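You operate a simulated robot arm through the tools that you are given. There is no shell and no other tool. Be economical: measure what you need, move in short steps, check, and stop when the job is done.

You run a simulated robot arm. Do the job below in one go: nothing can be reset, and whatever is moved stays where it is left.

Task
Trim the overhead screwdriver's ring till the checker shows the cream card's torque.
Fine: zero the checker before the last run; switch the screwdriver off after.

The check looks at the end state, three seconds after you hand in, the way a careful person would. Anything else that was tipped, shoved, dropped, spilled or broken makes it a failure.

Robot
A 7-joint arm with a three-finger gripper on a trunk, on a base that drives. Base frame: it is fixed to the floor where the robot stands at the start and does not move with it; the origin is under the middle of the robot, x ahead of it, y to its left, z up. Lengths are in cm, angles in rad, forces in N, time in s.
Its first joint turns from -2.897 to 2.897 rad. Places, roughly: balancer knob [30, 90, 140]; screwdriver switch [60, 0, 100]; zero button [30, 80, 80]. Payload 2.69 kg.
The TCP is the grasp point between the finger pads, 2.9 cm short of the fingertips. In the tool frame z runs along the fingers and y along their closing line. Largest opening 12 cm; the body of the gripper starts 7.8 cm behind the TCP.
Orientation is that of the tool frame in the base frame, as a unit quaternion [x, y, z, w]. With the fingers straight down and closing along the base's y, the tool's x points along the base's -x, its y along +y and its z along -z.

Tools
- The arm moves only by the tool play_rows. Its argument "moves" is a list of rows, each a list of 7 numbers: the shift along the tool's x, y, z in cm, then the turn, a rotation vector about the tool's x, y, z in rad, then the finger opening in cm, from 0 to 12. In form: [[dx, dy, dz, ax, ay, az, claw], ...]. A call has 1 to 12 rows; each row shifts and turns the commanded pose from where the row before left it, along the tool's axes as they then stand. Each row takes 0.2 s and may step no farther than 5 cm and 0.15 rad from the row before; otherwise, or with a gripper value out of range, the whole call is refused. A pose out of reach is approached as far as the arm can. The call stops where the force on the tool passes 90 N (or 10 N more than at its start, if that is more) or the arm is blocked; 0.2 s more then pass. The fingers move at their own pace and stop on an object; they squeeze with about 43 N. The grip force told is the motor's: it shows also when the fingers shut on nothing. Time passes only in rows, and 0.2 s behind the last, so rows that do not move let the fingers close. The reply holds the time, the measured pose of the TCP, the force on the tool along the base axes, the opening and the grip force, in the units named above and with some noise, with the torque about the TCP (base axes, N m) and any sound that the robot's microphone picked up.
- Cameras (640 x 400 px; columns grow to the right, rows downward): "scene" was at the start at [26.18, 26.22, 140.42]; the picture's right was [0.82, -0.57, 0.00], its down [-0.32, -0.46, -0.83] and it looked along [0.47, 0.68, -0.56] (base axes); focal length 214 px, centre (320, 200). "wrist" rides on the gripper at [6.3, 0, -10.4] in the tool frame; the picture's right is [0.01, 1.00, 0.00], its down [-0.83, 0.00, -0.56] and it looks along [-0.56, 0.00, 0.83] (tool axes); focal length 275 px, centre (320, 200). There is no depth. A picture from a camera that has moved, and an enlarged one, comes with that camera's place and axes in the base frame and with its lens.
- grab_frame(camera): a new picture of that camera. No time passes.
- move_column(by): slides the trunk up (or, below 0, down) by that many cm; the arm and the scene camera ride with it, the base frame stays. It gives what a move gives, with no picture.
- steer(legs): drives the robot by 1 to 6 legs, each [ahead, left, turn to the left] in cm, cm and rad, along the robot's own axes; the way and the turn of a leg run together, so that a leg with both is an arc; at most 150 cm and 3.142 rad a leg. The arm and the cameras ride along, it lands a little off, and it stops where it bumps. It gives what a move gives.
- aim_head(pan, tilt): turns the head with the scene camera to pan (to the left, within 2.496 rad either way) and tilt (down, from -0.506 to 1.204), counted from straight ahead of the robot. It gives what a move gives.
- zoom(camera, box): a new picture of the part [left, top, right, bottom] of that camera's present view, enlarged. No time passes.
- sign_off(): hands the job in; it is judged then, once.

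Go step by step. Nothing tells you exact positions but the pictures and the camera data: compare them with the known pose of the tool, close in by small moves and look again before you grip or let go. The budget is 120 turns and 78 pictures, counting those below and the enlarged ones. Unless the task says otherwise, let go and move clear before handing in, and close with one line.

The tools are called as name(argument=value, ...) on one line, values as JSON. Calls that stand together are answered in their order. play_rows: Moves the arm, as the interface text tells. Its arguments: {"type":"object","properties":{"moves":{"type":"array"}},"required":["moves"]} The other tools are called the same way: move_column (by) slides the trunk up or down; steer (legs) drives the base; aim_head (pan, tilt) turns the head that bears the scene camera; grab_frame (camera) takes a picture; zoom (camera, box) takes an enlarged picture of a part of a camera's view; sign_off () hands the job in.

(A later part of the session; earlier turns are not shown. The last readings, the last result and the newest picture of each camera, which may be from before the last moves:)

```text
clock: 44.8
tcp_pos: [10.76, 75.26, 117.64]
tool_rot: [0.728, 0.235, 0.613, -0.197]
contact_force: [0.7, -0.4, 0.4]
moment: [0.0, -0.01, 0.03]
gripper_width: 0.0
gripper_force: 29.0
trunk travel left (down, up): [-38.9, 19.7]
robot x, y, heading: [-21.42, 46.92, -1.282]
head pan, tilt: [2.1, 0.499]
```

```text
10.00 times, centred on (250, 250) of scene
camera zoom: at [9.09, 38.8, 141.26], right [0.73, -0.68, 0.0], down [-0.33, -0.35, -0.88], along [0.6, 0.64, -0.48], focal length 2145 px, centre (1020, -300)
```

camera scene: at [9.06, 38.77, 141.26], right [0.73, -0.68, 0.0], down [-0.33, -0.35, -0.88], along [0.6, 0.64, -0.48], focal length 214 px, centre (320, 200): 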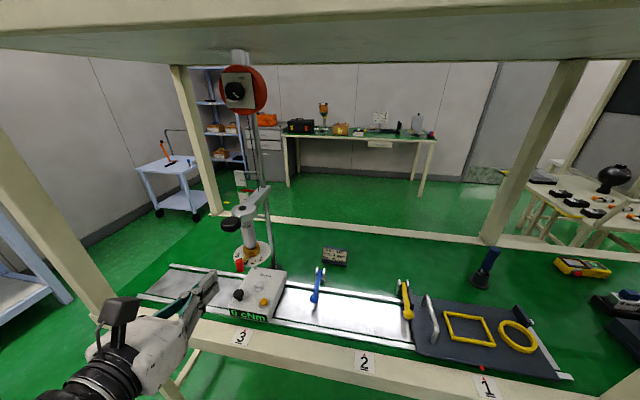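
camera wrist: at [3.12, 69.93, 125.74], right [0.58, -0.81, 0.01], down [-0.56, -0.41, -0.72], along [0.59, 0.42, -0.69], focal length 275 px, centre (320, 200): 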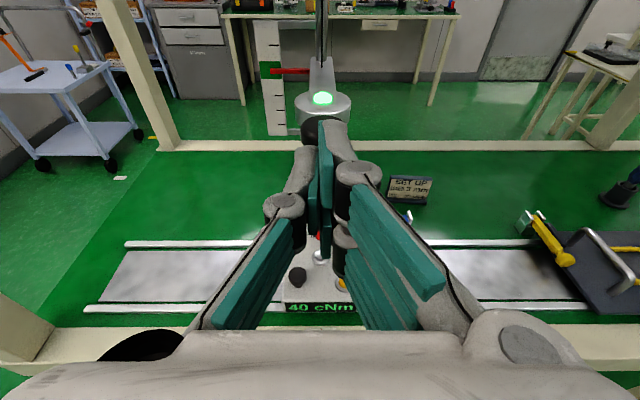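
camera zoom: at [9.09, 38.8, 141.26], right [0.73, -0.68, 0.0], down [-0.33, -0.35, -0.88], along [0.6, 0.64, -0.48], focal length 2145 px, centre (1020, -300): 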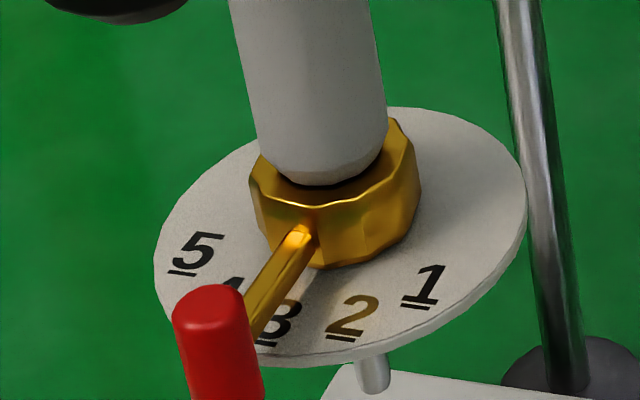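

Lever stands at ≈3 (radius ≈8.3 cm, red pin ≈[21.7, 82.9, 99.5]). I'll open the fingers ~4 cm and go down level with the pin, to cage it.

play_rows(moves=[[-3.9, 0, 0, 0, 0, 0, 4], [-3.9, 0, 0, 0, 0, 0, 4], [-3.9, 0, 0, 0, 0, 0, 4], [-3.9, 0, 0, 0, 0, 0, 4], [0, 0, 3, 0, 0, 0, 4], [0, 0, 0, 0, 0, 0, 4]])

grab_frame(camera="wrist")

grab_frame(camera="scene")

```text
clock: 46.2
tcp_pos: [10.43, 76.09, 105.23]
tool_rot: [0.731, 0.235, 0.61, -0.195]
contact_force: [0.4, 0.6, 0.1]
moment: [0.01, 0.02, -0.01]
gripper_width: 4.0
gripper_force: 0.0
out of reach, approached as far as the arm can: row 4, 5
trunk travel left (down, up): [-38.9, 19.7]
robot x, y, heading: [-21.5, 47.1, -1.28]
head pan, tilt: [2.1, 0.499]
```

```text
37 pictures are left
camera wrist: at [2.88, 70.84, 113.42], right [0.58, -0.81, 0.01], down [-0.56, -0.41, -0.72], along [0.59, 0.42, -0.7], focal length 275 px, centre (320, 200)
```

wrist: 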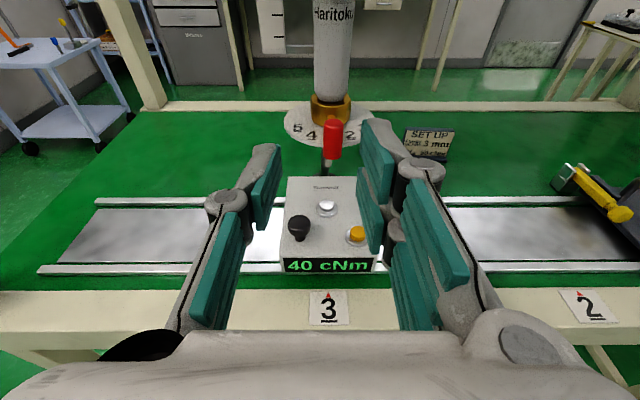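

```text
36 pictures are left
camera scene: at [9.06, 38.77, 141.26], right [0.73, -0.68, 0.0], down [-0.33, -0.35, -0.88], along [0.6, 0.64, -0.48], focal length 214 px, centre (320, 200)
```

scene: 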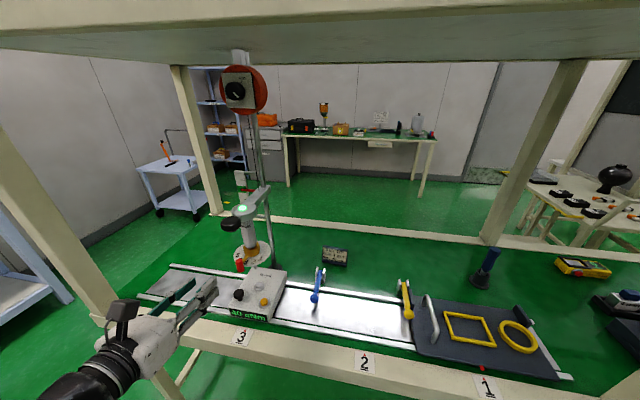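

Too low for the reach this close; lower the trunk instead.

move_column(by=-5)

grab_frame(camera="wrist")

```text
clock: 47.1
tcp_pos: [10.28, 76.21, 100.59]
tool_rot: [0.728, 0.235, 0.613, -0.198]
contact_force: [0.1, -0.1, -0.9]
moment: [0.0, 0.0, -0.01]
gripper_width: 3.99
gripper_force: 0.1
trunk travel left (down, up): [-33.9, 24.7]
robot x, y, heading: [-21.68, 46.96, -1.285]
head pan, tilt: [2.1, 0.499]
```

```text
35 pictures are left
camera wrist: at [2.73, 70.78, 108.53], right [0.59, -0.81, 0.0], down [-0.56, -0.41, -0.72], along [0.59, 0.42, -0.69], focal length 275 px, centre (320, 200)
```

wrist: 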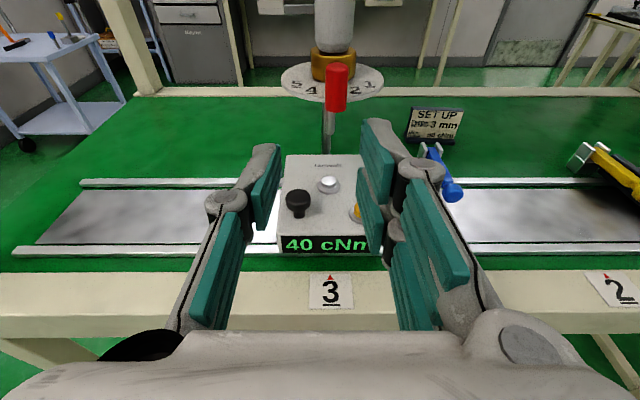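

play_rows(moves=[[0, 0, 1.5, 0, 0, 0, 4], [0, 0, 0, 0, 0, 0, 4]])

```text
clock: 47.7
tcp_pos: [11.49, 76.89, 100.29]
tool_rot: [0.729, 0.235, 0.612, -0.197]
contact_force: [-0.9, -1.1, -0.9]
moment: [-0.04, -0.03, 0.0]
gripper_width: 4.0
gripper_force: 0.0
trunk travel left (down, up): [-33.9, 24.7]
robot x, y, heading: [-21.44, 46.82, -1.282]
head pan, tilt: [2.1, 0.499]
```

play_rows(moves=[[1.2, 1.2, 0, 0, 0, 0, 4], [0, 0, 3, 0, 0, 0, 4], [0, 0, 3, 0, 0, 0, 4], [0, 0, 1.5, 0, 0, 0, 4], [0, 0, 0, 0, 0, 0, 4]])

grab_frame(camera="wrist")

zoom(camera="scene", box=[190, 190, 290, 270])

```text
clock: 48.9
tcp_pos: [18.32, 80.4, 100.04]
tool_rot: [0.728, 0.236, 0.612, -0.197]
contact_force: [-0.2, 0.1, 0.4]
moment: [-0.01, 0.0, 0.0]
gripper_width: 4.01
gripper_force: 0.1
trunk travel left (down, up): [-33.9, 24.7]
robot x, y, heading: [-21.42, 46.95, -1.278]
head pan, tilt: [2.1, 0.499]
```

```text
34 pictures are left
camera wrist: at [10.7, 75.16, 108.2], right [0.58, -0.81, 0.01], down [-0.56, -0.41, -0.72], along [0.59, 0.42, -0.69], focal length 275 px, centre (320, 200)
```

wrist: 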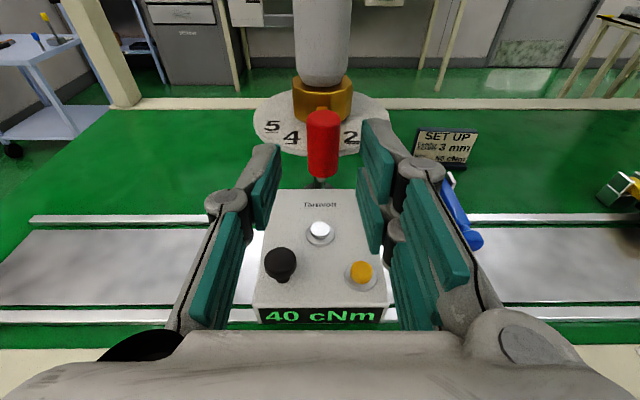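

```text
5.00 times, centred on (240, 230) of scene
camera zoom: at [9.83, 36.2, 136.28], right [0.73, -0.68, 0.0], down [-0.33, -0.35, -0.88], along [0.6, 0.64, -0.48], focal length 1072 px, centre (720, 50)
```

zoom: 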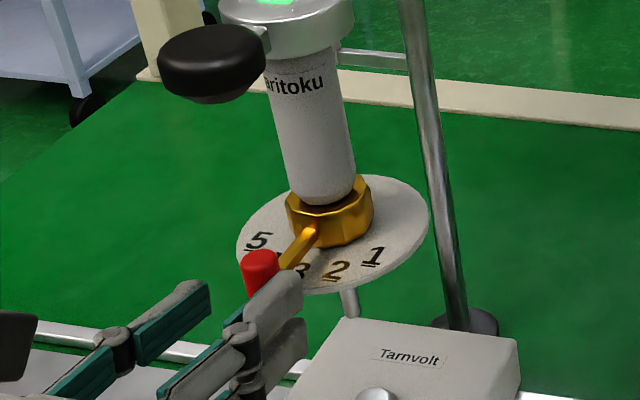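

Pin is between the fingers. Move forward to cage it, then shift left to turn the lever toward 4.

play_rows(moves=[[0, 0, 1.5, 0, 0, 0, 4], [0, 0, 1.1, 0, 0, 0, 4], [0, -0.9, 0, 0, 0, 0, 4], [0, -0.6, -0.05, 0, 0, 0, 4], [0, -0.6, -0.05, 0, 0, 0, 4], [0, -0.6, -0.08, 0, 0, 0, 4], [0, -0.6, -0.1, 0, 0, 0, 4], [0, -0.3, 0, 0, 0, 0, 4]])

grab_frame(camera="wrist")

zoom(camera="scene", box=[190, 190, 290, 270])

```text
clock: 50.7
tcp_pos: [18.07, 84.7, 99.77]
tool_rot: [0.727, 0.236, 0.613, -0.198]
contact_force: [0.2, 0.0, -0.4]
moment: [0.03, 0.03, 0.03]
gripper_width: 3.99
gripper_force: 0.1
trunk travel left (down, up): [-33.9, 24.7]
robot x, y, heading: [-21.29, 47.11, -1.28]
head pan, tilt: [2.1, 0.499]
```

```text
32 pictures are left
camera wrist: at [10.52, 79.36, 107.81], right [0.59, -0.81, 0.01], down [-0.56, -0.41, -0.72], along [0.59, 0.42, -0.69], focal length 275 px, centre (320, 200)
```

wrist: 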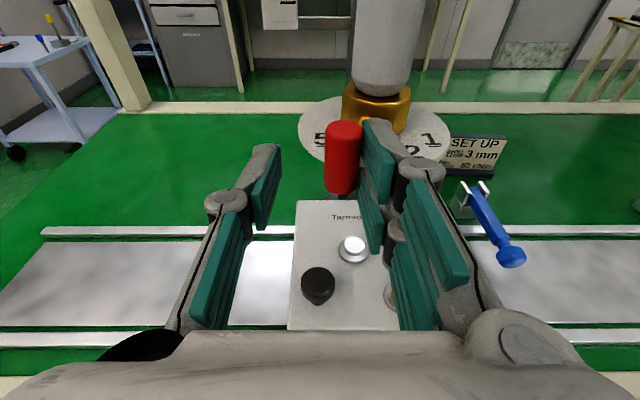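

```text
5.00 times, centred on (240, 230) of scene
camera zoom: at [9.83, 36.2, 136.28], right [0.73, -0.68, 0.0], down [-0.33, -0.35, -0.88], along [0.6, 0.64, -0.48], focal length 1072 px, centre (720, 50)
```

zoom: 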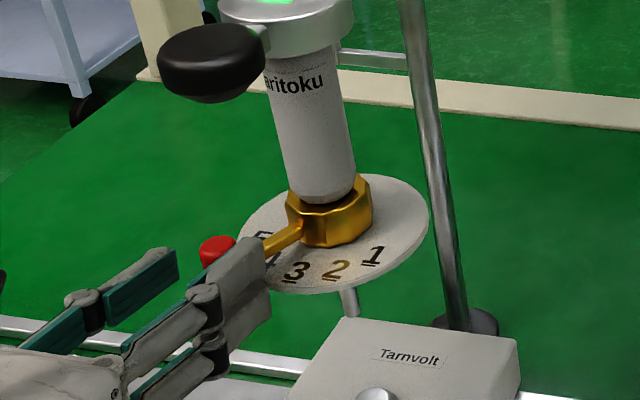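

Lever is around 4 now. Back out, rise and go above the handle for a trial run.

play_rows(moves=[[0, 0.8, 0, 0, 0, 0, 4], [0, 0, -3.5, 0, 0, 0, 4], [0, 0, -3.5, 0, 0, 0, 4], [4.4, 0, -0.75, 0, 0, 0, 0], [4.4, 0, -0.75, 0, 0, 0, 0], [4.4, 0, -0.75, 0, 0, 0, 0], [4.4, 0, -0.75, 0, 0, 0, 0], [0, 2.4, 0, 0, 0, 0, 0], [0, 0, 2.7, 0, 0, 0, 0], [0, 0, 2.6, 0, 0, 0, 0], [0, 0, 0, 0, 0, 0, 0]])

zoom(camera="scene", box=[190, 180, 310, 280])

```text
clock: 53.1
tcp_pos: [18.46, 81.07, 117.68]
tool_rot: [0.728, 0.235, 0.613, -0.197]
contact_force: [0.0, 0.7, -0.5]
moment: [0.02, 0.01, 0.0]
gripper_width: 0.0
gripper_force: 28.3
trunk travel left (down, up): [-33.9, 24.7]
robot x, y, heading: [-21.6, 46.95, -1.279]
head pan, tilt: [2.1, 0.499]
```

```text
4.00 times, centred on (250, 230) of scene
camera zoom: at [9.83, 36.19, 136.28], right [0.73, -0.68, 0.0], down [-0.33, -0.35, -0.88], along [0.6, 0.64, -0.48], focal length 858 px, centre (600, 80)
```

zoom: 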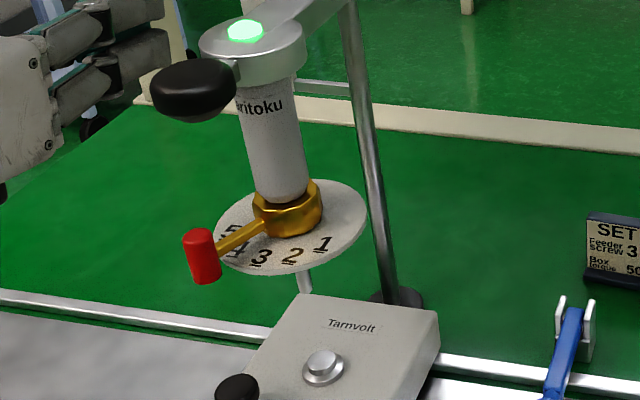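

play_rows(moves=[[-1.182, 0, 0.7, 0, 0, 0, 0], [-1.182, 0, 0.7, 0, 0, 0, 0], [-1.182, 0, 0.204, 0, 0, 0, 0], [-1.182, 0, 0.204, 0, 0, 0, 0], [-1.182, 0, 0.204, 0, 0, 0, 0], [-1.182, 0, 0.204, 0, 0, 0, 0], [-0.788, 0, 0.136, 0, 0, 0, 0], [-0.493, 0, 0.085, 0, 0, 0, 0], [-0.493, 0, 0.085, 0, 0, 0, 0], [-0.493, 0, 0.085, 0, 0, 0, 0], [0, 0, 0, 0, 0, 0, 0], [0, 0, 0, 0, 0, 0, 0]])

zoom(camera="scene", box=[190, 190, 310, 290])

```text
clock: 55.7
tcp_pos: [19.53, 81.74, 108.9]
tool_rot: [0.724, 0.232, 0.618, -0.199]
contact_force: [0.8, 3.3, 43.9]
moment: [0.55, -0.9, -0.19]
gripper_width: 0.02
gripper_force: 28.5
trunk travel left (down, up): [-33.9, 24.7]
robot x, y, heading: [-21.57, 47.24, -1.279]
head pan, tilt: [2.1, 0.499]
```

```text
4.00 times, centred on (250, 240) of scene
camera zoom: at [9.75, 36.15, 136.31], right [0.73, -0.68, 0.0], down [-0.33, -0.35, -0.88], along [0.6, 0.64, -0.48], focal length 858 px, centre (600, 40)
```

zoom: 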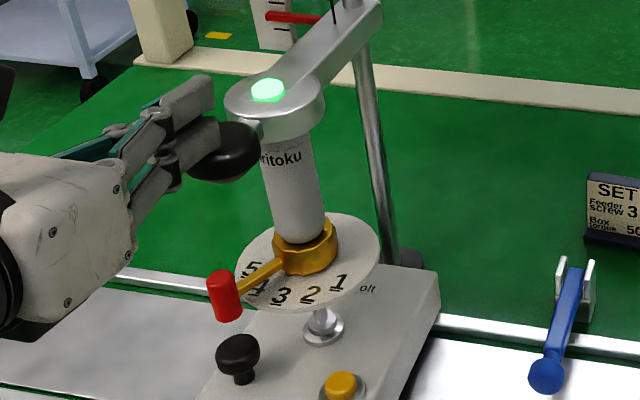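

zoom(camera="scene", box=[200, 260, 300, 340])

```text
5.00 times, centred on (250, 300) of scene
camera zoom: at [9.75, 36.15, 136.31], right [0.73, -0.68, 0.0], down [-0.33, -0.35, -0.88], along [0.6, 0.64, -0.48], focal length 1072 px, centre (670, -300)
```

zoom: 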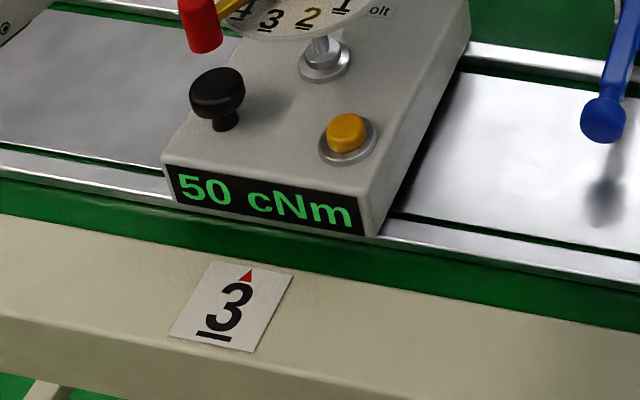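

50 cNm with the lever at 4. Now raise off, retract, and lower the trunk so I can press the yellow zero button (≈[25.4, 80.5, 84]).

play_rows(moves=[[0.8, 0, -0.136, 0, 0, 0, 0], [0.985, 0, -0.17, 0, 0, 0, 0], [0.985, 0, -0.17, 0, 0, 0, 0], [0.985, 0, -0.17, 0, 0, 0, 0], [0.985, 0, -0.17, 0, 0, 0, 0], [0.985, 0, -0.17, 0, 0, 0, 0], [0.985, 0, -0.17, 0, 0, 0, 0], [0.985, 0, -0.17, 0, 0, 0, 0], [0.985, 0, -0.17, 0, 0, 0, 0], [0, 0, -3, 0, 0, 0, 0], [0, 0, -4, 0, 0, 0, 0], [0, 0, -4, 0, 0, 0, 0]])

move_column(by=-14)

play_rows(moves=[[0, 0, 0, 0, -0.14, 0, 0], [0, 0, 0, 0, -0.14, 0, 0], [0, 0, 0, 0, -0.14, 0, 0], [0, 0, 0, 0, -0.14, 0, 0], [0, 0, 0, 0, -0.14, 0, 0], [0, 0, 0, 0, 0, 0, 0]])

grab_frame(camera="wrist")

```text
clock: 58.3
tcp_pos: [10.39, 75.42, 118.8]
tool_rot: [0.728, 0.235, 0.613, -0.197]
contact_force: [-0.3, 0.1, 0.3]
moment: [0.0, 0.03, 0.0]
gripper_width: 0.0
gripper_force: 28.6
trunk travel left (down, up): [-33.9, 24.7]
robot x, y, heading: [-21.2, 47.32, -1.282]
head pan, tilt: [2.1, 0.499]
```

```text
clock: 60.0
tcp_pos: [10.63, 75.38, 105.0]
tool_rot: [0.727, 0.236, 0.613, -0.199]
contact_force: [0.2, 1.4, 0.0]
moment: [0.0, -0.02, 0.0]
gripper_width: 0.0
gripper_force: 28.6
trunk travel left (down, up): [-19.9, 38.7]
robot x, y, heading: [-21.46, 46.84, -1.282]
head pan, tilt: [2.1, 0.499]
```

```text
clock: 61.4
tcp_pos: [9.81, 74.21, 104.37]
tool_rot: [0.893, 0.288, 0.33, -0.105]
contact_force: [-0.8, -0.1, 0.5]
moment: [0.01, 0.01, -0.02]
gripper_width: 0.0
gripper_force: 28.0
out of reach, approached as far as the arm can: row 5
trunk travel left (down, up): [-19.9, 38.7]
robot x, y, heading: [-21.49, 47.13, -1.277]
head pan, tilt: [2.1, 0.499]
```

```text
27 pictures are left
camera wrist: at [8.11, 73.15, 116.57], right [0.59, -0.81, 0.01], down [-0.8, -0.58, -0.12], along [0.1, 0.06, -0.99], focal length 275 px, centre (320, 200)
```

wrist: 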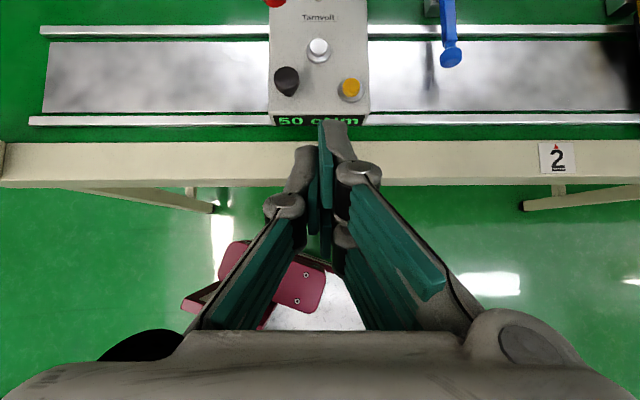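

Button confirmed at [25.2, 80.4, 84]. Approach it.

play_rows(moves=[[0.3, 2, 2, 0, 0, 0, 0], [0.3, 2, 3, 0, 0, 0, 0], [0.3, 0, 4, 0, 0, 0, 0], [0, 0, 4, 0, 0, 0, 0], [0, 0, 4, 0, 0, 0, 0], [0, 0, 2, 0, 0, 0, 0], [0, 0, 0, 0, 0, 0, 0]])

grab_frame(camera="wrist")

```text
clock: 63.0
tcp_pos: [17.23, 72.62, 89.08]
tool_rot: [0.892, 0.286, 0.335, -0.103]
contact_force: [-0.1, 0.5, 0.1]
moment: [0.01, 0.03, -0.01]
gripper_width: 0.0
gripper_force: 29.2
out of reach, approached as far as the arm can: row 1, 2, 3, 4, 5, 6
trunk travel left (down, up): [-19.9, 38.7]
robot x, y, heading: [-21.24, 47.06, -1.279]
head pan, tilt: [2.1, 0.499]
```

```text
26 pictures are left
camera wrist: at [15.38, 71.49, 101.16], right [0.58, -0.81, 0.01], down [-0.81, -0.58, -0.13], along [0.11, 0.07, -0.99], focal length 275 px, centre (320, 200)
```

wrist: 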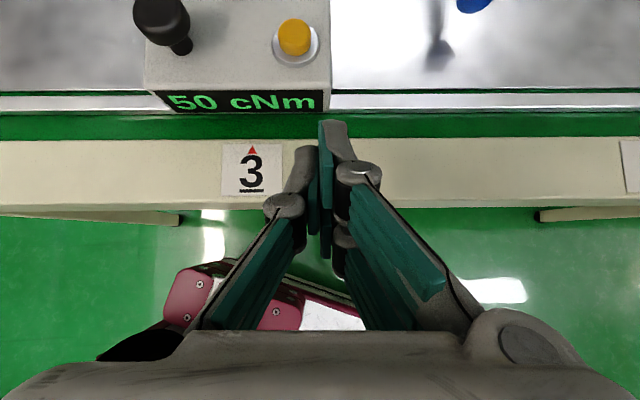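

The arm is too folded here; drive the robot away a bit (ahead 20, right 6) so the button is ~71 cm from its axis.

steer(legs=[[20, -6, 0]])

play_rows(moves=[[0, 0, 0, 0, 0, 0, 0]])

```text
clock: 64.6
tcp_pos: [17.24, 51.83, 89.16]
tool_rot: [0.892, 0.286, 0.335, -0.104]
contact_force: [0.0, -0.1, -0.9]
moment: [-0.03, -0.03, 0.01]
gripper_width: 0.01
gripper_force: 28.6
trunk travel left (down, up): [-19.9, 38.7]
robot x, y, heading: [-21.32, 26.23, -1.283]
head pan, tilt: [2.1, 0.499]
```

```text
clock: 65.0
tcp_pos: [17.35, 51.73, 89.14]
tool_rot: [0.892, 0.286, 0.335, -0.104]
contact_force: [-0.3, 0.2, 0.2]
moment: [-0.01, 0.0, 0.0]
gripper_width: 0.01
gripper_force: 28.4
trunk travel left (down, up): [-19.9, 38.7]
robot x, y, heading: [-21.49, 26.08, -1.286]
head pan, tilt: [2.1, 0.499]
```

play_rows(moves=[[2.26, -2.34, 1.43, 0, 0, 0, 0], [2.26, -2.34, 1.43, 0, 0, 0, 0], [2.26, -2.34, 1.43, 0, 0, 0, 0], [2.26, -2.34, 1.43, 0, 0, 0, 0], [2.26, -2.34, 1.43, 0, 0, 0, 0], [2.26, -2.34, 1.43, 0, 0, 0, 0], [2.26, -2.34, 1.43, 0, 0, 0, 0], [0, 0, 0, 0, 0, 0, 0]])

grab_frame(camera="wrist")

```text
clock: 66.8
tcp_pos: [11.59, 60.09, 87.89]
tool_rot: [0.887, 0.281, 0.352, -0.102]
contact_force: [-0.7, 0.1, -0.8]
moment: [0.01, 0.0, -0.03]
gripper_width: 0.0
gripper_force: 29.0
out of reach, approached as far as the arm can: row 1, 2, 3, 4, 5, 6, 7
trunk travel left (down, up): [-19.9, 38.7]
robot x, y, heading: [-21.42, 26.51, -1.282]
head pan, tilt: [2.1, 0.499]
```

```text
25 pictures are left
camera wrist: at [9.27, 58.83, 99.89], right [0.57, -0.82, 0.02], down [-0.81, -0.57, -0.16], along [0.14, 0.08, -0.99], focal length 275 px, centre (320, 200)
```

wrist: 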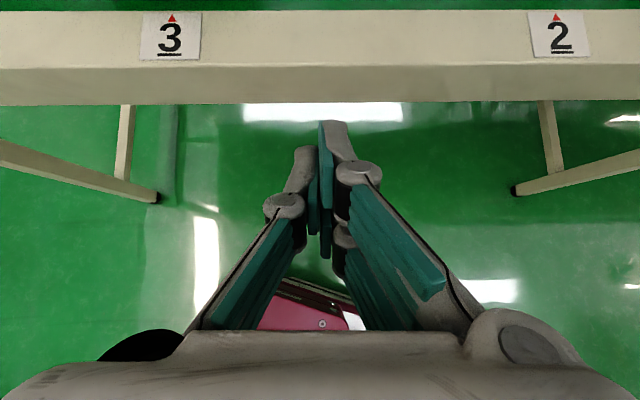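

Fold limit again; raise first, extend out, and then come down.

play_rows(moves=[[2.6, 0, -3.04, 0, 0, 0, 0], [2.6, 0, -3.04, 0, 0, 0, 0], [2.6, 0, -3.04, 0, 0, 0, 0], [0, 0, 0, 0, 0, 0, 0]])

```text
clock: 67.8
tcp_pos: [9.3, 56.41, 99.25]
tool_rot: [0.891, 0.285, 0.339, -0.103]
contact_force: [-0.3, 0.5, 1.2]
moment: [-0.02, -0.02, -0.02]
gripper_width: 0.0
gripper_force: 28.5
out of reach, approached as far as the arm can: row 1, 2, 3
trunk travel left (down, up): [-19.9, 38.7]
robot x, y, heading: [-21.63, 26.17, -1.277]
head pan, tilt: [2.1, 0.499]
```

play_rows(moves=[[2.16, -2.12, 2.48, 0, 0, 0, 0], [2.16, -2.12, 2.48, 0, 0, 0, 0], [2.16, -2.12, 2.48, 0, 0, 0, 0], [2.16, -2.12, 2.48, 0, 0, 0, 0], [2.16, -2.12, 2.48, 0, 0, 0, 0], [0, 0, 0, 0, 0, 0, 0]])

grab_frame(camera="wrist")

```text
clock: 69.2
tcp_pos: [8.79, 60.35, 93.18]
tool_rot: [0.887, 0.282, 0.352, -0.104]
contact_force: [-0.4, 0.0, 0.9]
moment: [0.02, -0.02, -0.03]
gripper_width: 0.0
gripper_force: 28.7
out of reach, approached as far as the arm can: row 1, 2, 3, 4, 5
trunk travel left (down, up): [-19.9, 38.7]
robot x, y, heading: [-21.47, 26.22, -1.282]
head pan, tilt: [2.1, 0.499]
```

```text
24 pictures are left
camera wrist: at [6.6, 59.05, 105.14], right [0.58, -0.82, 0.02], down [-0.81, -0.57, -0.16], along [0.14, 0.08, -0.99], focal length 275 px, centre (320, 200)
```

wrist: 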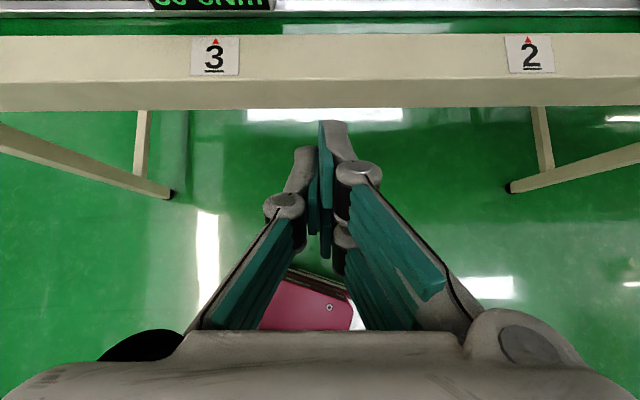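

A joint limit holds it when tilted this close. Undo the tilt, extend outwards, then tilt again farther out.

play_rows(moves=[[0.5, 0, 0, 0, 0.14, 0, 0], [0.5, 0, 0, 0, 0.14, 0, 0], [0.5, 0, 0, 0, 0.14, 0, 0], [1, 0, 0, 0, 0.14, 0, 0], [2, 0, 0, 0, 0.1, 0, 0], [3, 0, 0, 0, 0, 0, 0], [0, 0, 0, 0, 0, 0, 0]])

```text
clock: 70.8
tcp_pos: [10.83, 61.7, 99.98]
tool_rot: [0.735, 0.237, 0.606, -0.191]
contact_force: [-0.5, 0.2, 0.4]
moment: [-0.02, -0.01, -0.02]
gripper_width: 0.0
gripper_force: 28.7
trunk travel left (down, up): [-19.9, 38.7]
robot x, y, heading: [-21.46, 26.11, -1.282]
head pan, tilt: [2.1, 0.499]
```

play_rows(moves=[[0.1, -1.8, 3.2, 0, 0, 0, 0], [0.1, -1.8, 3.2, 0, 0, 0, 0], [0.1, -1.8, 3.2, 0, 0, 0, 0], [0.1, -1.8, 3.2, 0, 0, 0, 0], [0, 0, 0, 0, -0.14, 0, 0], [0, 0, 0, 0, -0.14, 0, 0], [0, 0, 0, 0, -0.14, 0, 0], [0, 0, 0, 0, -0.14, 0, 0], [0, 0, 0, 0, 0, 0, 0]])

grab_frame(camera="wrist")

```text
clock: 72.8
tcp_pos: [15.49, 71.46, 96.33]
tool_rot: [0.842, 0.27, 0.447, -0.137]
contact_force: [0.0, 0.7, 0.5]
moment: [0.03, 0.02, 0.01]
gripper_width: 0.0
gripper_force: 28.9
out of reach, approached as far as the arm can: row 7, 8
trunk travel left (down, up): [-19.9, 38.7]
robot x, y, heading: [-21.37, 26.2, -1.285]
head pan, tilt: [2.1, 0.499]
```

```text
23 pictures are left
camera wrist: at [11.25, 68.54, 107.46], right [0.58, -0.82, 0.01], down [-0.75, -0.54, -0.38], along [0.31, 0.21, -0.93], focal length 275 px, centre (320, 200)
```

wrist: 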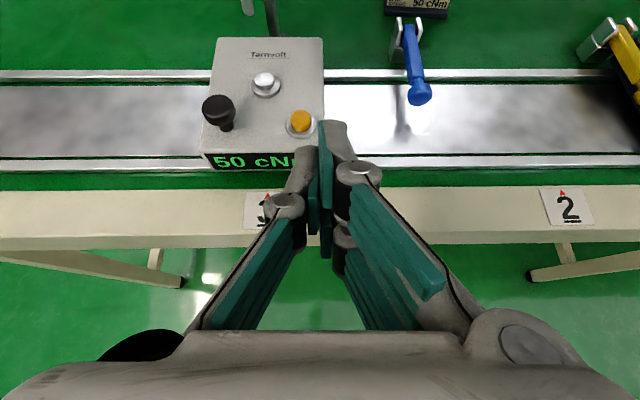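

play_rows(moves=[[-0.1, -0.45, 3, 0, 0, 0, 0], [-0.1, -0.45, 3, 0, 0, 0, 0], [-0.1, -0.45, 3, 0, 0, 0, 0], [-0.1, -0.45, 3, 0, 0, 0, 0], [0, 0, 0, 0, 0, 0, 0]])

grab_frame(camera="wrist")

```text
clock: 74.0
tcp_pos: [19.91, 73.09, 87.28]
tool_rot: [0.84, 0.267, 0.452, -0.137]
contact_force: [-0.3, 0.2, 0.3]
moment: [0.0, 0.01, -0.03]
gripper_width: 0.0
gripper_force: 28.6
out of reach, approached as far as the arm can: row 1, 2, 3, 4
trunk travel left (down, up): [-19.9, 38.7]
robot x, y, heading: [-21.58, 26.32, -1.281]
head pan, tilt: [2.1, 0.499]
```

```text
22 pictures are left
camera wrist: at [15.53, 70.32, 98.37], right [0.58, -0.82, 0.01], down [-0.75, -0.54, -0.38], along [0.32, 0.21, -0.92], focal length 275 px, centre (320, 200)
```

wrist: 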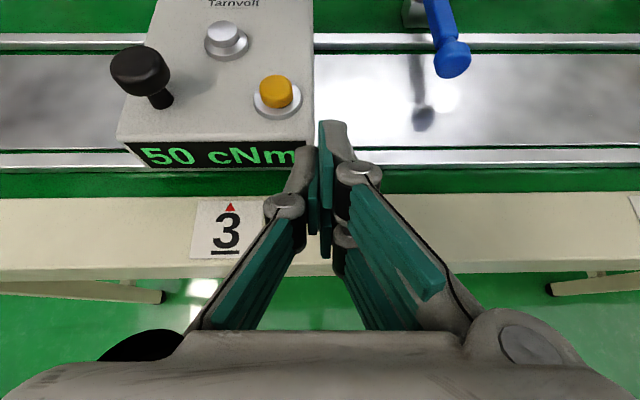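

The wrist flexion limit binds; lowering the trunk relative to the tool should free it. Raise the tool, then lower the trunk.

play_rows(moves=[[2.5, 0, -1.7, 0, 0.1, 0, 0], [2.5, 0, -1.7, 0, 0.1, 0, 0], [3.2, 0, -1.3, 0, 0, 0, 0], [3.2, 0, -1.3, 0, 0, 0, 0], [3.2, 0, -1.3, 0, 0, 0, 0], [0, 0, 0, 0, 0, 0, 0]])

move_column(by=-15)

play_rows(moves=[[0, 0, 0, 0, -0.12, 0, 0], [0, 0, 0, 0, -0.12, 0, 0], [0, 0, 0, 0, -0.12, 0, 0], [0, 0, 0, 0, -0.12, 0, 0], [0, 0, 0, 0, 0, 0, 0]])

grab_frame(camera="wrist")

```text
clock: 75.4
tcp_pos: [19.8, 73.31, 103.7]
tool_rot: [0.793, 0.255, 0.528, -0.163]
contact_force: [-0.4, -0.1, -0.3]
moment: [0.0, -0.01, 0.01]
gripper_width: 0.01
gripper_force: 28.6
trunk travel left (down, up): [-19.9, 38.7]
robot x, y, heading: [-21.65, 26.13, -1.287]
head pan, tilt: [2.1, 0.499]
```

```text
clock: 77.2
tcp_pos: [19.79, 73.02, 88.7]
tool_rot: [0.793, 0.253, 0.53, -0.164]
contact_force: [0.4, 0.4, 0.2]
moment: [-0.01, 0.03, -0.02]
gripper_width: 0.0
gripper_force: 28.9
trunk travel left (down, up): [-4.9, 53.7]
robot x, y, heading: [-21.69, 26.12, -1.284]
head pan, tilt: [2.1, 0.499]
```

```text
clock: 78.4
tcp_pos: [16.63, 66.92, 85.61]
tool_rot: [0.846, 0.269, 0.442, -0.133]
contact_force: [-0.1, 0.7, 0.8]
moment: [-0.01, -0.01, -0.02]
gripper_width: 0.0
gripper_force: 28.7
out of reach, approached as far as the arm can: row 1, 2, 3, 4
trunk travel left (down, up): [-4.9, 53.7]
robot x, y, heading: [-21.73, 26.41, -1.285]
head pan, tilt: [2.1, 0.499]
```

```text
21 pictures are left
camera wrist: at [12.46, 64.22, 96.9], right [0.57, -0.82, 0.02], down [-0.76, -0.54, -0.36], along [0.3, 0.19, -0.93], focal length 275 px, centre (320, 200)
```

wrist: 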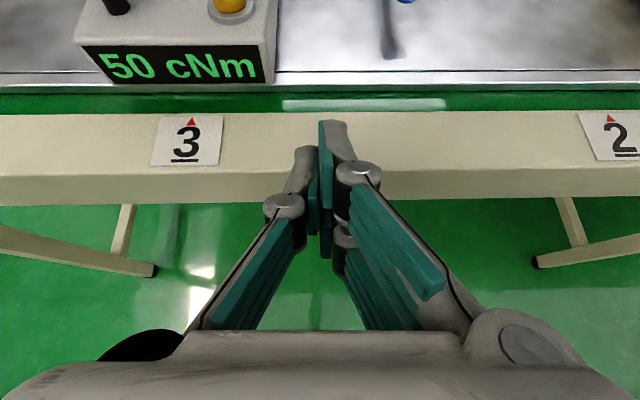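

Lowering made it worse, but I don't need that much tilt: ~20° below horizontal clears everything. Return to that tilt and look.

play_rows(moves=[[1, 0, 0, 0, 0.12, 0, 0], [1.5, 0, 0, 0, 0.12, 0, 0], [1.5, 0, 0.5, 0, 0.03, 0, 0], [1.5, 0, 0.5, 0, 0, 0, 0], [0, 0, 0, 0, 0, 0, 0]])

```text
clock: 79.6
tcp_pos: [19.26, 68.79, 90.27]
tool_rot: [0.778, 0.249, 0.552, -0.168]
contact_force: [-0.3, -1.0, 1.0]
moment: [0.0, 0.02, -0.03]
gripper_width: 0.0
gripper_force: 28.3
trunk travel left (down, up): [-4.9, 53.7]
robot x, y, heading: [-21.61, 26.34, -1.282]
head pan, tilt: [2.1, 0.499]
```

play_rows(moves=[[0.4, -1.55, 2.1, 0, 0, 0, 0], [0.4, -1.55, 2.1, 0, 0, 0, 0], [0.4, -1.55, 2.1, 0, 0, 0, 0], [0.3, -1.55, 2.1, 0, 0, 0, 0], [0, 0, 0, 0, 0, 0, 0]])

grab_frame(camera="wrist")

```text
clock: 80.8
tcp_pos: [21.71, 73.18, 88.54]
tool_rot: [0.779, 0.249, 0.551, -0.167]
contact_force: [0.6, -0.3, -0.1]
moment: [0.01, -0.03, 0.03]
gripper_width: 0.0
gripper_force: 28.9
out of reach, approached as far as the arm can: row 2, 3, 4
trunk travel left (down, up): [-4.9, 53.7]
robot x, y, heading: [-21.46, 26.15, -1.285]
head pan, tilt: [2.1, 0.499]
```

```text
20 pictures are left
camera wrist: at [15.21, 68.87, 98.05], right [0.57, -0.82, 0.02], down [-0.65, -0.47, -0.6], along [0.5, 0.33, -0.8], focal length 275 px, centre (320, 200)
```

wrist: 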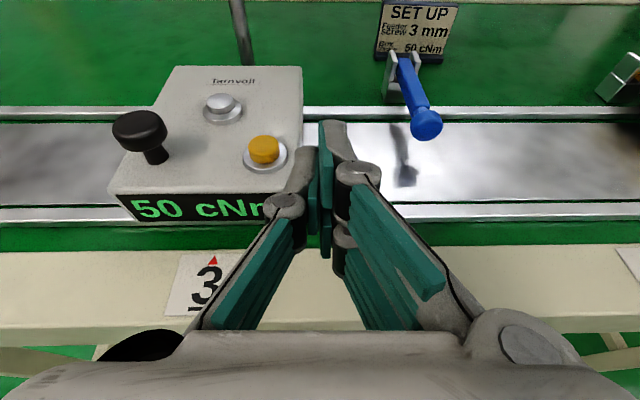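

Sideways limit toward the robot's back. I'll retract and turn the robot left 0.4 rad (with a slight shift) so the button lies more directly to its left.

play_rows(moves=[[0.3, 0, -4, 0, 0, 0, 0], [0.3, 0, -4, 0, 0, 0, 0], [0.3, 0, -4, 0, 0, 0, 0]])

steer(legs=[[-2.7, 7.6, 0.4]])

grab_frame(camera="wrist")

```text
clock: 81.6
tcp_pos: [12.71, 66.87, 93.43]
tool_rot: [0.779, 0.248, 0.551, -0.167]
contact_force: [0.7, -0.2, 0.1]
moment: [0.02, 0.0, 0.07]
gripper_width: 0.02
gripper_force: 29.0
trunk travel left (down, up): [-4.9, 53.7]
robot x, y, heading: [-21.5, 26.3, -1.283]
head pan, tilt: [2.1, 0.499]
```

```text
clock: 83.2
tcp_pos: [-1.11, 83.17, 93.54]
tool_rot: [0.711, 0.401, 0.507, -0.276]
contact_force: [0.1, 0.1, 0.0]
moment: [-0.01, -0.05, 0.01]
gripper_width: 0.0
gripper_force: 27.7
trunk travel left (down, up): [-4.9, 53.7]
robot x, y, heading: [-15.73, 32.4, -0.874]
head pan, tilt: [2.1, 0.499]
```

```text
19 pictures are left
camera wrist: at [-5.42, 76.68, 103.03], right [0.85, -0.52, 0.02], down [-0.41, -0.69, -0.6], along [0.32, 0.5, -0.8], focal length 275 px, centre (320, 200)
```

wrist: 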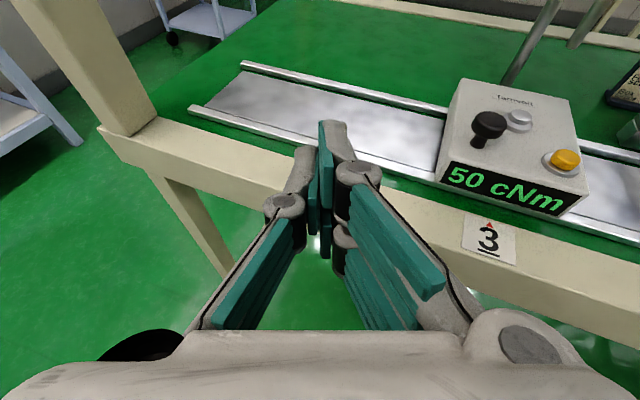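

Now the button is to the right. Shift right, then forward.

play_rows(moves=[[0, 4, 0, 0, 0, 0, 0], [0, 4, 0, 0, 0, 0, 0], [0, 4, 0, 0, 0, 0, 0], [0, 4, 0, 0, 0, 0, 0], [0, 4, 0, 0, 0, 0, 0], [0, 3.8, 0, 0, 0, 0, 0], [-0.7, 0, 3.5, 0, 0, 0, 0], [-0.7, 0, 3.5, 0, 0, 0, 0], [0, 0, 0, 0, 0, 0, 0]])

grab_frame(camera="wrist")

```text
clock: 85.2
tcp_pos: [22.27, 75.81, 90.18]
tool_rot: [0.712, 0.401, 0.506, -0.276]
contact_force: [0.5, 1.1, -0.3]
moment: [0.01, -0.01, 0.01]
gripper_width: 0.0
gripper_force: 28.2
trunk travel left (down, up): [-4.9, 53.7]
robot x, y, heading: [-15.93, 32.38, -0.871]
head pan, tilt: [2.1, 0.499]
```

```text
18 pictures are left
camera wrist: at [17.98, 69.29, 99.68], right [0.85, -0.52, 0.02], down [-0.41, -0.69, -0.6], along [0.32, 0.5, -0.8], focal length 275 px, centre (320, 200)
```

wrist: 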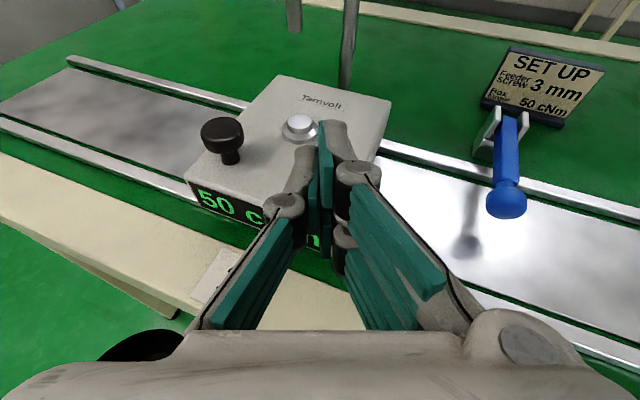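

The button lies right behind the fingertip. Move forward 3 cm, then press down.

play_rows(moves=[[0, 0, 2.8, 0, 0, 0, 0], [-1.4, 0, 0.5, 0, 0, 0, 0], [-0.94, 0, 0.33, 0, 0, 0, 0], [-0.47, 0, 0.17, 0, 0, 0, 0], [-0.38, 0, 0.13, 0, 0, 0, 0], [-0.28, 0, 0.1, 0, 0, 0, 0], [-0.28, 0, 0.1, 0, 0, 0, 0]])

grab_frame(camera="wrist")

```text
clock: 86.8
tcp_pos: [23.32, 78.18, 86.76]
tool_rot: [0.707, 0.399, 0.51, -0.285]
contact_force: [-23.2, -18.1, 76.2]
moment: [0.52, -0.16, -0.12]
gripper_width: 0.01
gripper_force: 28.8
trunk travel left (down, up): [-4.9, 53.7]
robot x, y, heading: [-15.83, 32.27, -0.867]
head pan, tilt: [2.1, 0.499]
heard: click
```

```text
17 pictures are left
camera wrist: at [19.22, 71.5, 96.11], right [0.86, -0.52, 0.01], down [-0.41, -0.68, -0.61], along [0.32, 0.52, -0.79], focal length 275 px, centre (320, 200)
```

wrist: 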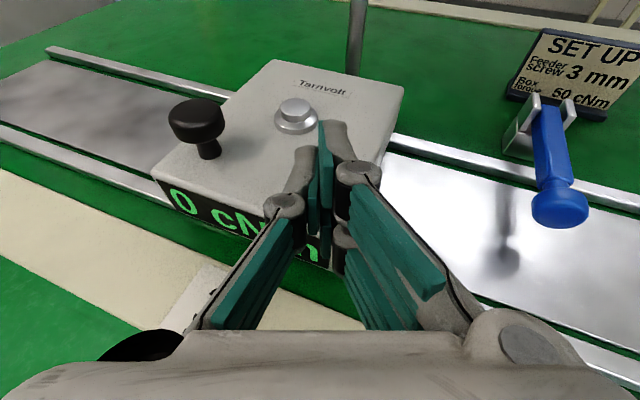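

Checker reads 0. Back away, then raise the trunk to go over the handle for the final run.

play_rows(moves=[[1, 0, -0.35, 0, 0, 0, 0], [2, 0, -0.7, 0, 0, 0, 0], [0, 0, -4, 0, 0, 0, 0], [0, 0, -4, 0, 0, 0, 0], [0, 0, -4, 0, 0, 0, 0], [0, 0, 0, 0, 0, 0, 0]])

move_column(by=25)

aim_head(pan=1.75, tilt=0.5)

grab_frame(camera="wrist")

grab_frame(camera="scene")

```text
clock: 88.2
tcp_pos: [17.63, 68.53, 92.47]
tool_rot: [0.712, 0.402, 0.505, -0.275]
contact_force: [-0.3, 0.0, 0.1]
moment: [-0.02, 0.03, 0.01]
gripper_width: 0.0
gripper_force: 28.6
trunk travel left (down, up): [-4.9, 53.7]
robot x, y, heading: [-16.1, 32.34, -0.872]
head pan, tilt: [2.1, 0.499]
```

```text
clock: 90.8
tcp_pos: [17.7, 68.48, 117.39]
tool_rot: [0.711, 0.403, 0.505, -0.277]
contact_force: [-0.1, 0.4, -0.6]
moment: [0.02, 0.04, 0.01]
gripper_width: 0.0
gripper_force: 28.6
trunk travel left (down, up): [-29.9, 28.7]
robot x, y, heading: [-16.57, 32.32, -0.871]
head pan, tilt: [2.1, 0.499]
```

```text
clock: 91.6
tcp_pos: [17.71, 68.47, 117.45]
tool_rot: [0.711, 0.403, 0.505, -0.278]
contact_force: [-0.2, -0.5, -0.5]
moment: [-0.03, 0.02, 0.0]
gripper_width: 0.0
gripper_force: 28.3
trunk travel left (down, up): [-29.9, 28.7]
robot x, y, heading: [-16.31, 31.88, -0.873]
head pan, tilt: [1.751, 0.499]
```

```text
16 pictures are left
camera wrist: at [13.53, 62.03, 126.96], right [0.85, -0.52, 0.02], down [-0.41, -0.69, -0.6], along [0.32, 0.5, -0.8], focal length 275 px, centre (320, 200)
```

wrist: 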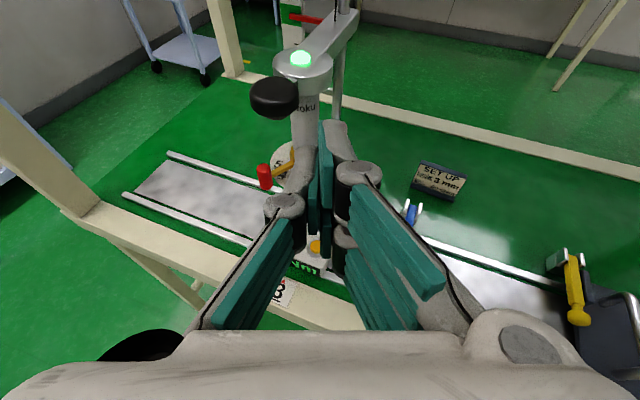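

```text
15 pictures are left
camera scene: at [20.73, 31.84, 132.31], right [0.77, -0.64, 0.0], down [-0.3, -0.37, -0.88], along [0.56, 0.68, -0.48], focal length 214 px, centre (320, 200)
```

scene: 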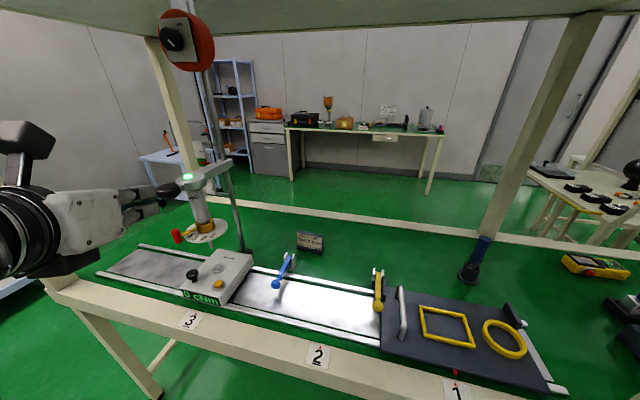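

Handle at [21.4, 82.3, 113]. Go above it.

play_rows(moves=[[2.6, -2, 0, 0, 0, 0, 0], [2.6, -2, 0, 0, 0, 0, 0], [0, 0, 3.4, 0, 0, 0, 0], [0, 0, 3.3, 0, 0, 0, 0], [0, 0, 3, 0, 0, 0, 0], [0, 0, 0, 0, 0, 0, 0]])

zoom(camera="scene", box=[130, 160, 270, 270])

```text
clock: 93.0
tcp_pos: [20.2, 80.12, 119.28]
tool_rot: [0.711, 0.403, 0.505, -0.277]
contact_force: [-0.2, -0.3, -0.8]
moment: [0.0, 0.0, 0.01]
gripper_width: 0.0
gripper_force: 28.9
trunk travel left (down, up): [-29.9, 28.7]
robot x, y, heading: [-16.04, 32.27, -0.873]
head pan, tilt: [1.751, 0.499]
```

```text
3.64 times, centred on (200, 215) of scene
camera zoom: at [20.73, 31.84, 132.31], right [0.77, -0.64, 0.0], down [-0.31, -0.37, -0.88], along [0.56, 0.68, -0.48], focal length 780 px, centre (756, 146)
```

zoom: 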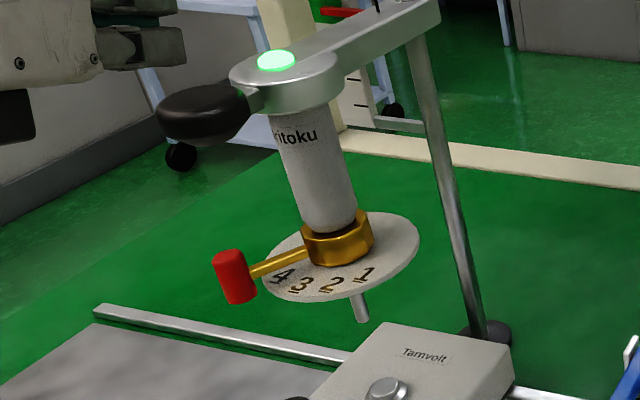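

play_rows(moves=[[-1.13, 0, 0.4, 0, 0, 0, 0], [-1.13, 0, 0.4, 0, 0, 0, 0], [-1.13, 0, 0.4, 0, 0, 0, 0], [-1.13, 0, 0.4, 0, 0, 0, 0], [-1.13, 0, 0.4, 0, 0, 0, 0], [-1.13, 0, 0.4, 0, 0, 0, 0], [-1.13, 0, 0.4, 0, 0, 0, 0], [-0.94, 0, 0.33, 0, 0, 0, 0], [-0.47, 0, 0.17, 0, 0, 0, 0], [-0.47, 0, 0.17, 0, 0, 0, 0], [-0.3, 0, 0.1, 0, 0, 0, 0], [0, 0, 0, 0, 0, 0, 0]])

zoom(camera="scene", box=[140, 210, 280, 310])

```text
clock: 95.6
tcp_pos: [20.01, 79.64, 108.59]
tool_rot: [0.711, 0.401, 0.507, -0.278]
contact_force: [-15.4, -32.2, 35.6]
moment: [-0.2, -0.04, -0.11]
gripper_width: 0.0
gripper_force: 28.7
trunk travel left (down, up): [-29.9, 28.7]
robot x, y, heading: [-15.89, 32.1, -0.87]
head pan, tilt: [1.751, 0.499]
```

```text
4.00 times, centred on (210, 260) of scene
camera zoom: at [20.59, 31.61, 132.36], right [0.77, -0.64, 0.0], down [-0.3, -0.37, -0.88], along [0.56, 0.68, -0.48], focal length 858 px, centre (760, -40)
```

zoom: 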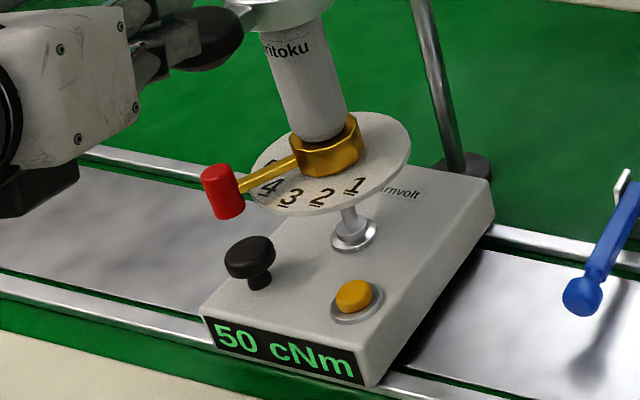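

50 cNm after zeroing. Raise off and back away.

play_rows(moves=[[0.75, 0, -0.5, 0, 0, 0, 0], [0.94, 0, -0.33, 0, 0, 0, 0], [0.94, 0, -0.33, 0, 0, 0, 0], [0.94, 0, -0.33, 0, 0, 0, 0], [0.94, 0, -0.33, 0, 0, 0, 0], [0.94, 0, -0.33, 0, 0, 0, 0], [0.94, 0, -0.33, 0, 0, 0, 0], [0.94, 0, -0.33, 0, 0, 0, 0], [0.94, 0, -0.33, 0, 0, 0, 0], [0, 0, -4, 0, 0, 0, 0], [0, 0, -4, 0, 0, 0, 0], [0, 0, -4, 0, 0, 0, 0]])

zoom(camera="scene", box=[110, 140, 290, 320])

```text
clock: 98.2
tcp_pos: [13.9, 70.09, 121.22]
tool_rot: [0.712, 0.402, 0.506, -0.276]
contact_force: [0.1, 0.1, 0.4]
moment: [-0.04, -0.02, 0.01]
gripper_width: 0.01
gripper_force: 28.5
trunk travel left (down, up): [-29.9, 28.7]
robot x, y, heading: [-16.18, 32.35, -0.873]
head pan, tilt: [1.751, 0.499]
```

```text
2.22 times, centred on (200, 230) of scene
camera zoom: at [20.74, 31.88, 132.31], right [0.77, -0.64, 0.0], down [-0.31, -0.37, -0.88], along [0.56, 0.68, -0.48], focal length 477 px, centre (587, 133)
```

zoom: 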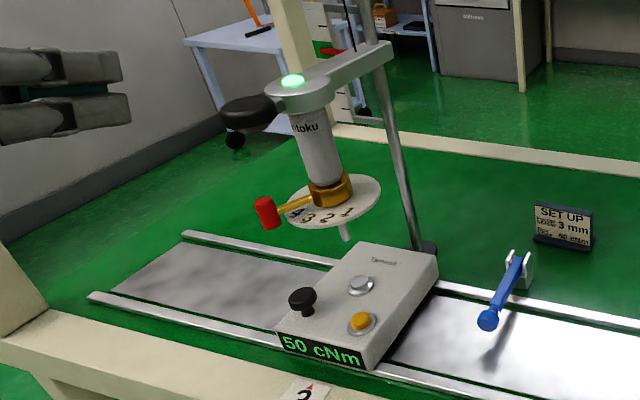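

All good; now drive back to the switch to turn the driver off.

steer(legs=[[67.2, -22.6, 0], [0, 0, -0.4]])

move_column(by=-12)

grab_frame(camera="wrist")

```text
clock: 103.3
tcp_pos: [53.06, -11.38, 121.26]
tool_rot: [0.778, 0.251, 0.551, -0.169]
contact_force: [0.0, 0.0, 0.2]
moment: [-0.01, 0.0, -0.03]
gripper_width: 0.0
gripper_force: 29.0
trunk travel left (down, up): [-29.9, 28.7]
robot x, y, heading: [10.29, -34.52, -1.275]
head pan, tilt: [1.751, 0.499]
```

```text
clock: 104.8
tcp_pos: [53.11, -11.22, 109.29]
tool_rot: [0.777, 0.252, 0.551, -0.171]
contact_force: [1.0, -0.9, -0.2]
moment: [-0.01, 0.01, 0.0]
gripper_width: 0.03
gripper_force: 29.2
trunk travel left (down, up): [-17.9, 40.7]
robot x, y, heading: [10.57, -34.62, -1.271]
head pan, tilt: [1.751, 0.499]
```

```text
11 pictures are left
camera wrist: at [46.64, -15.63, 118.81], right [0.58, -0.81, 0.02], down [-0.65, -0.47, -0.6], along [0.49, 0.33, -0.8], focal length 275 px, centre (320, 200)
```

wrist: 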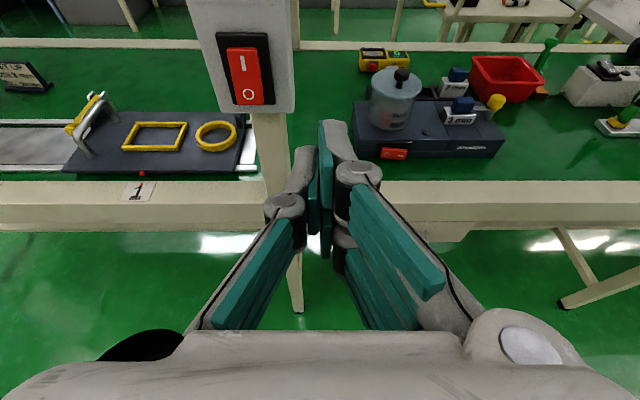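

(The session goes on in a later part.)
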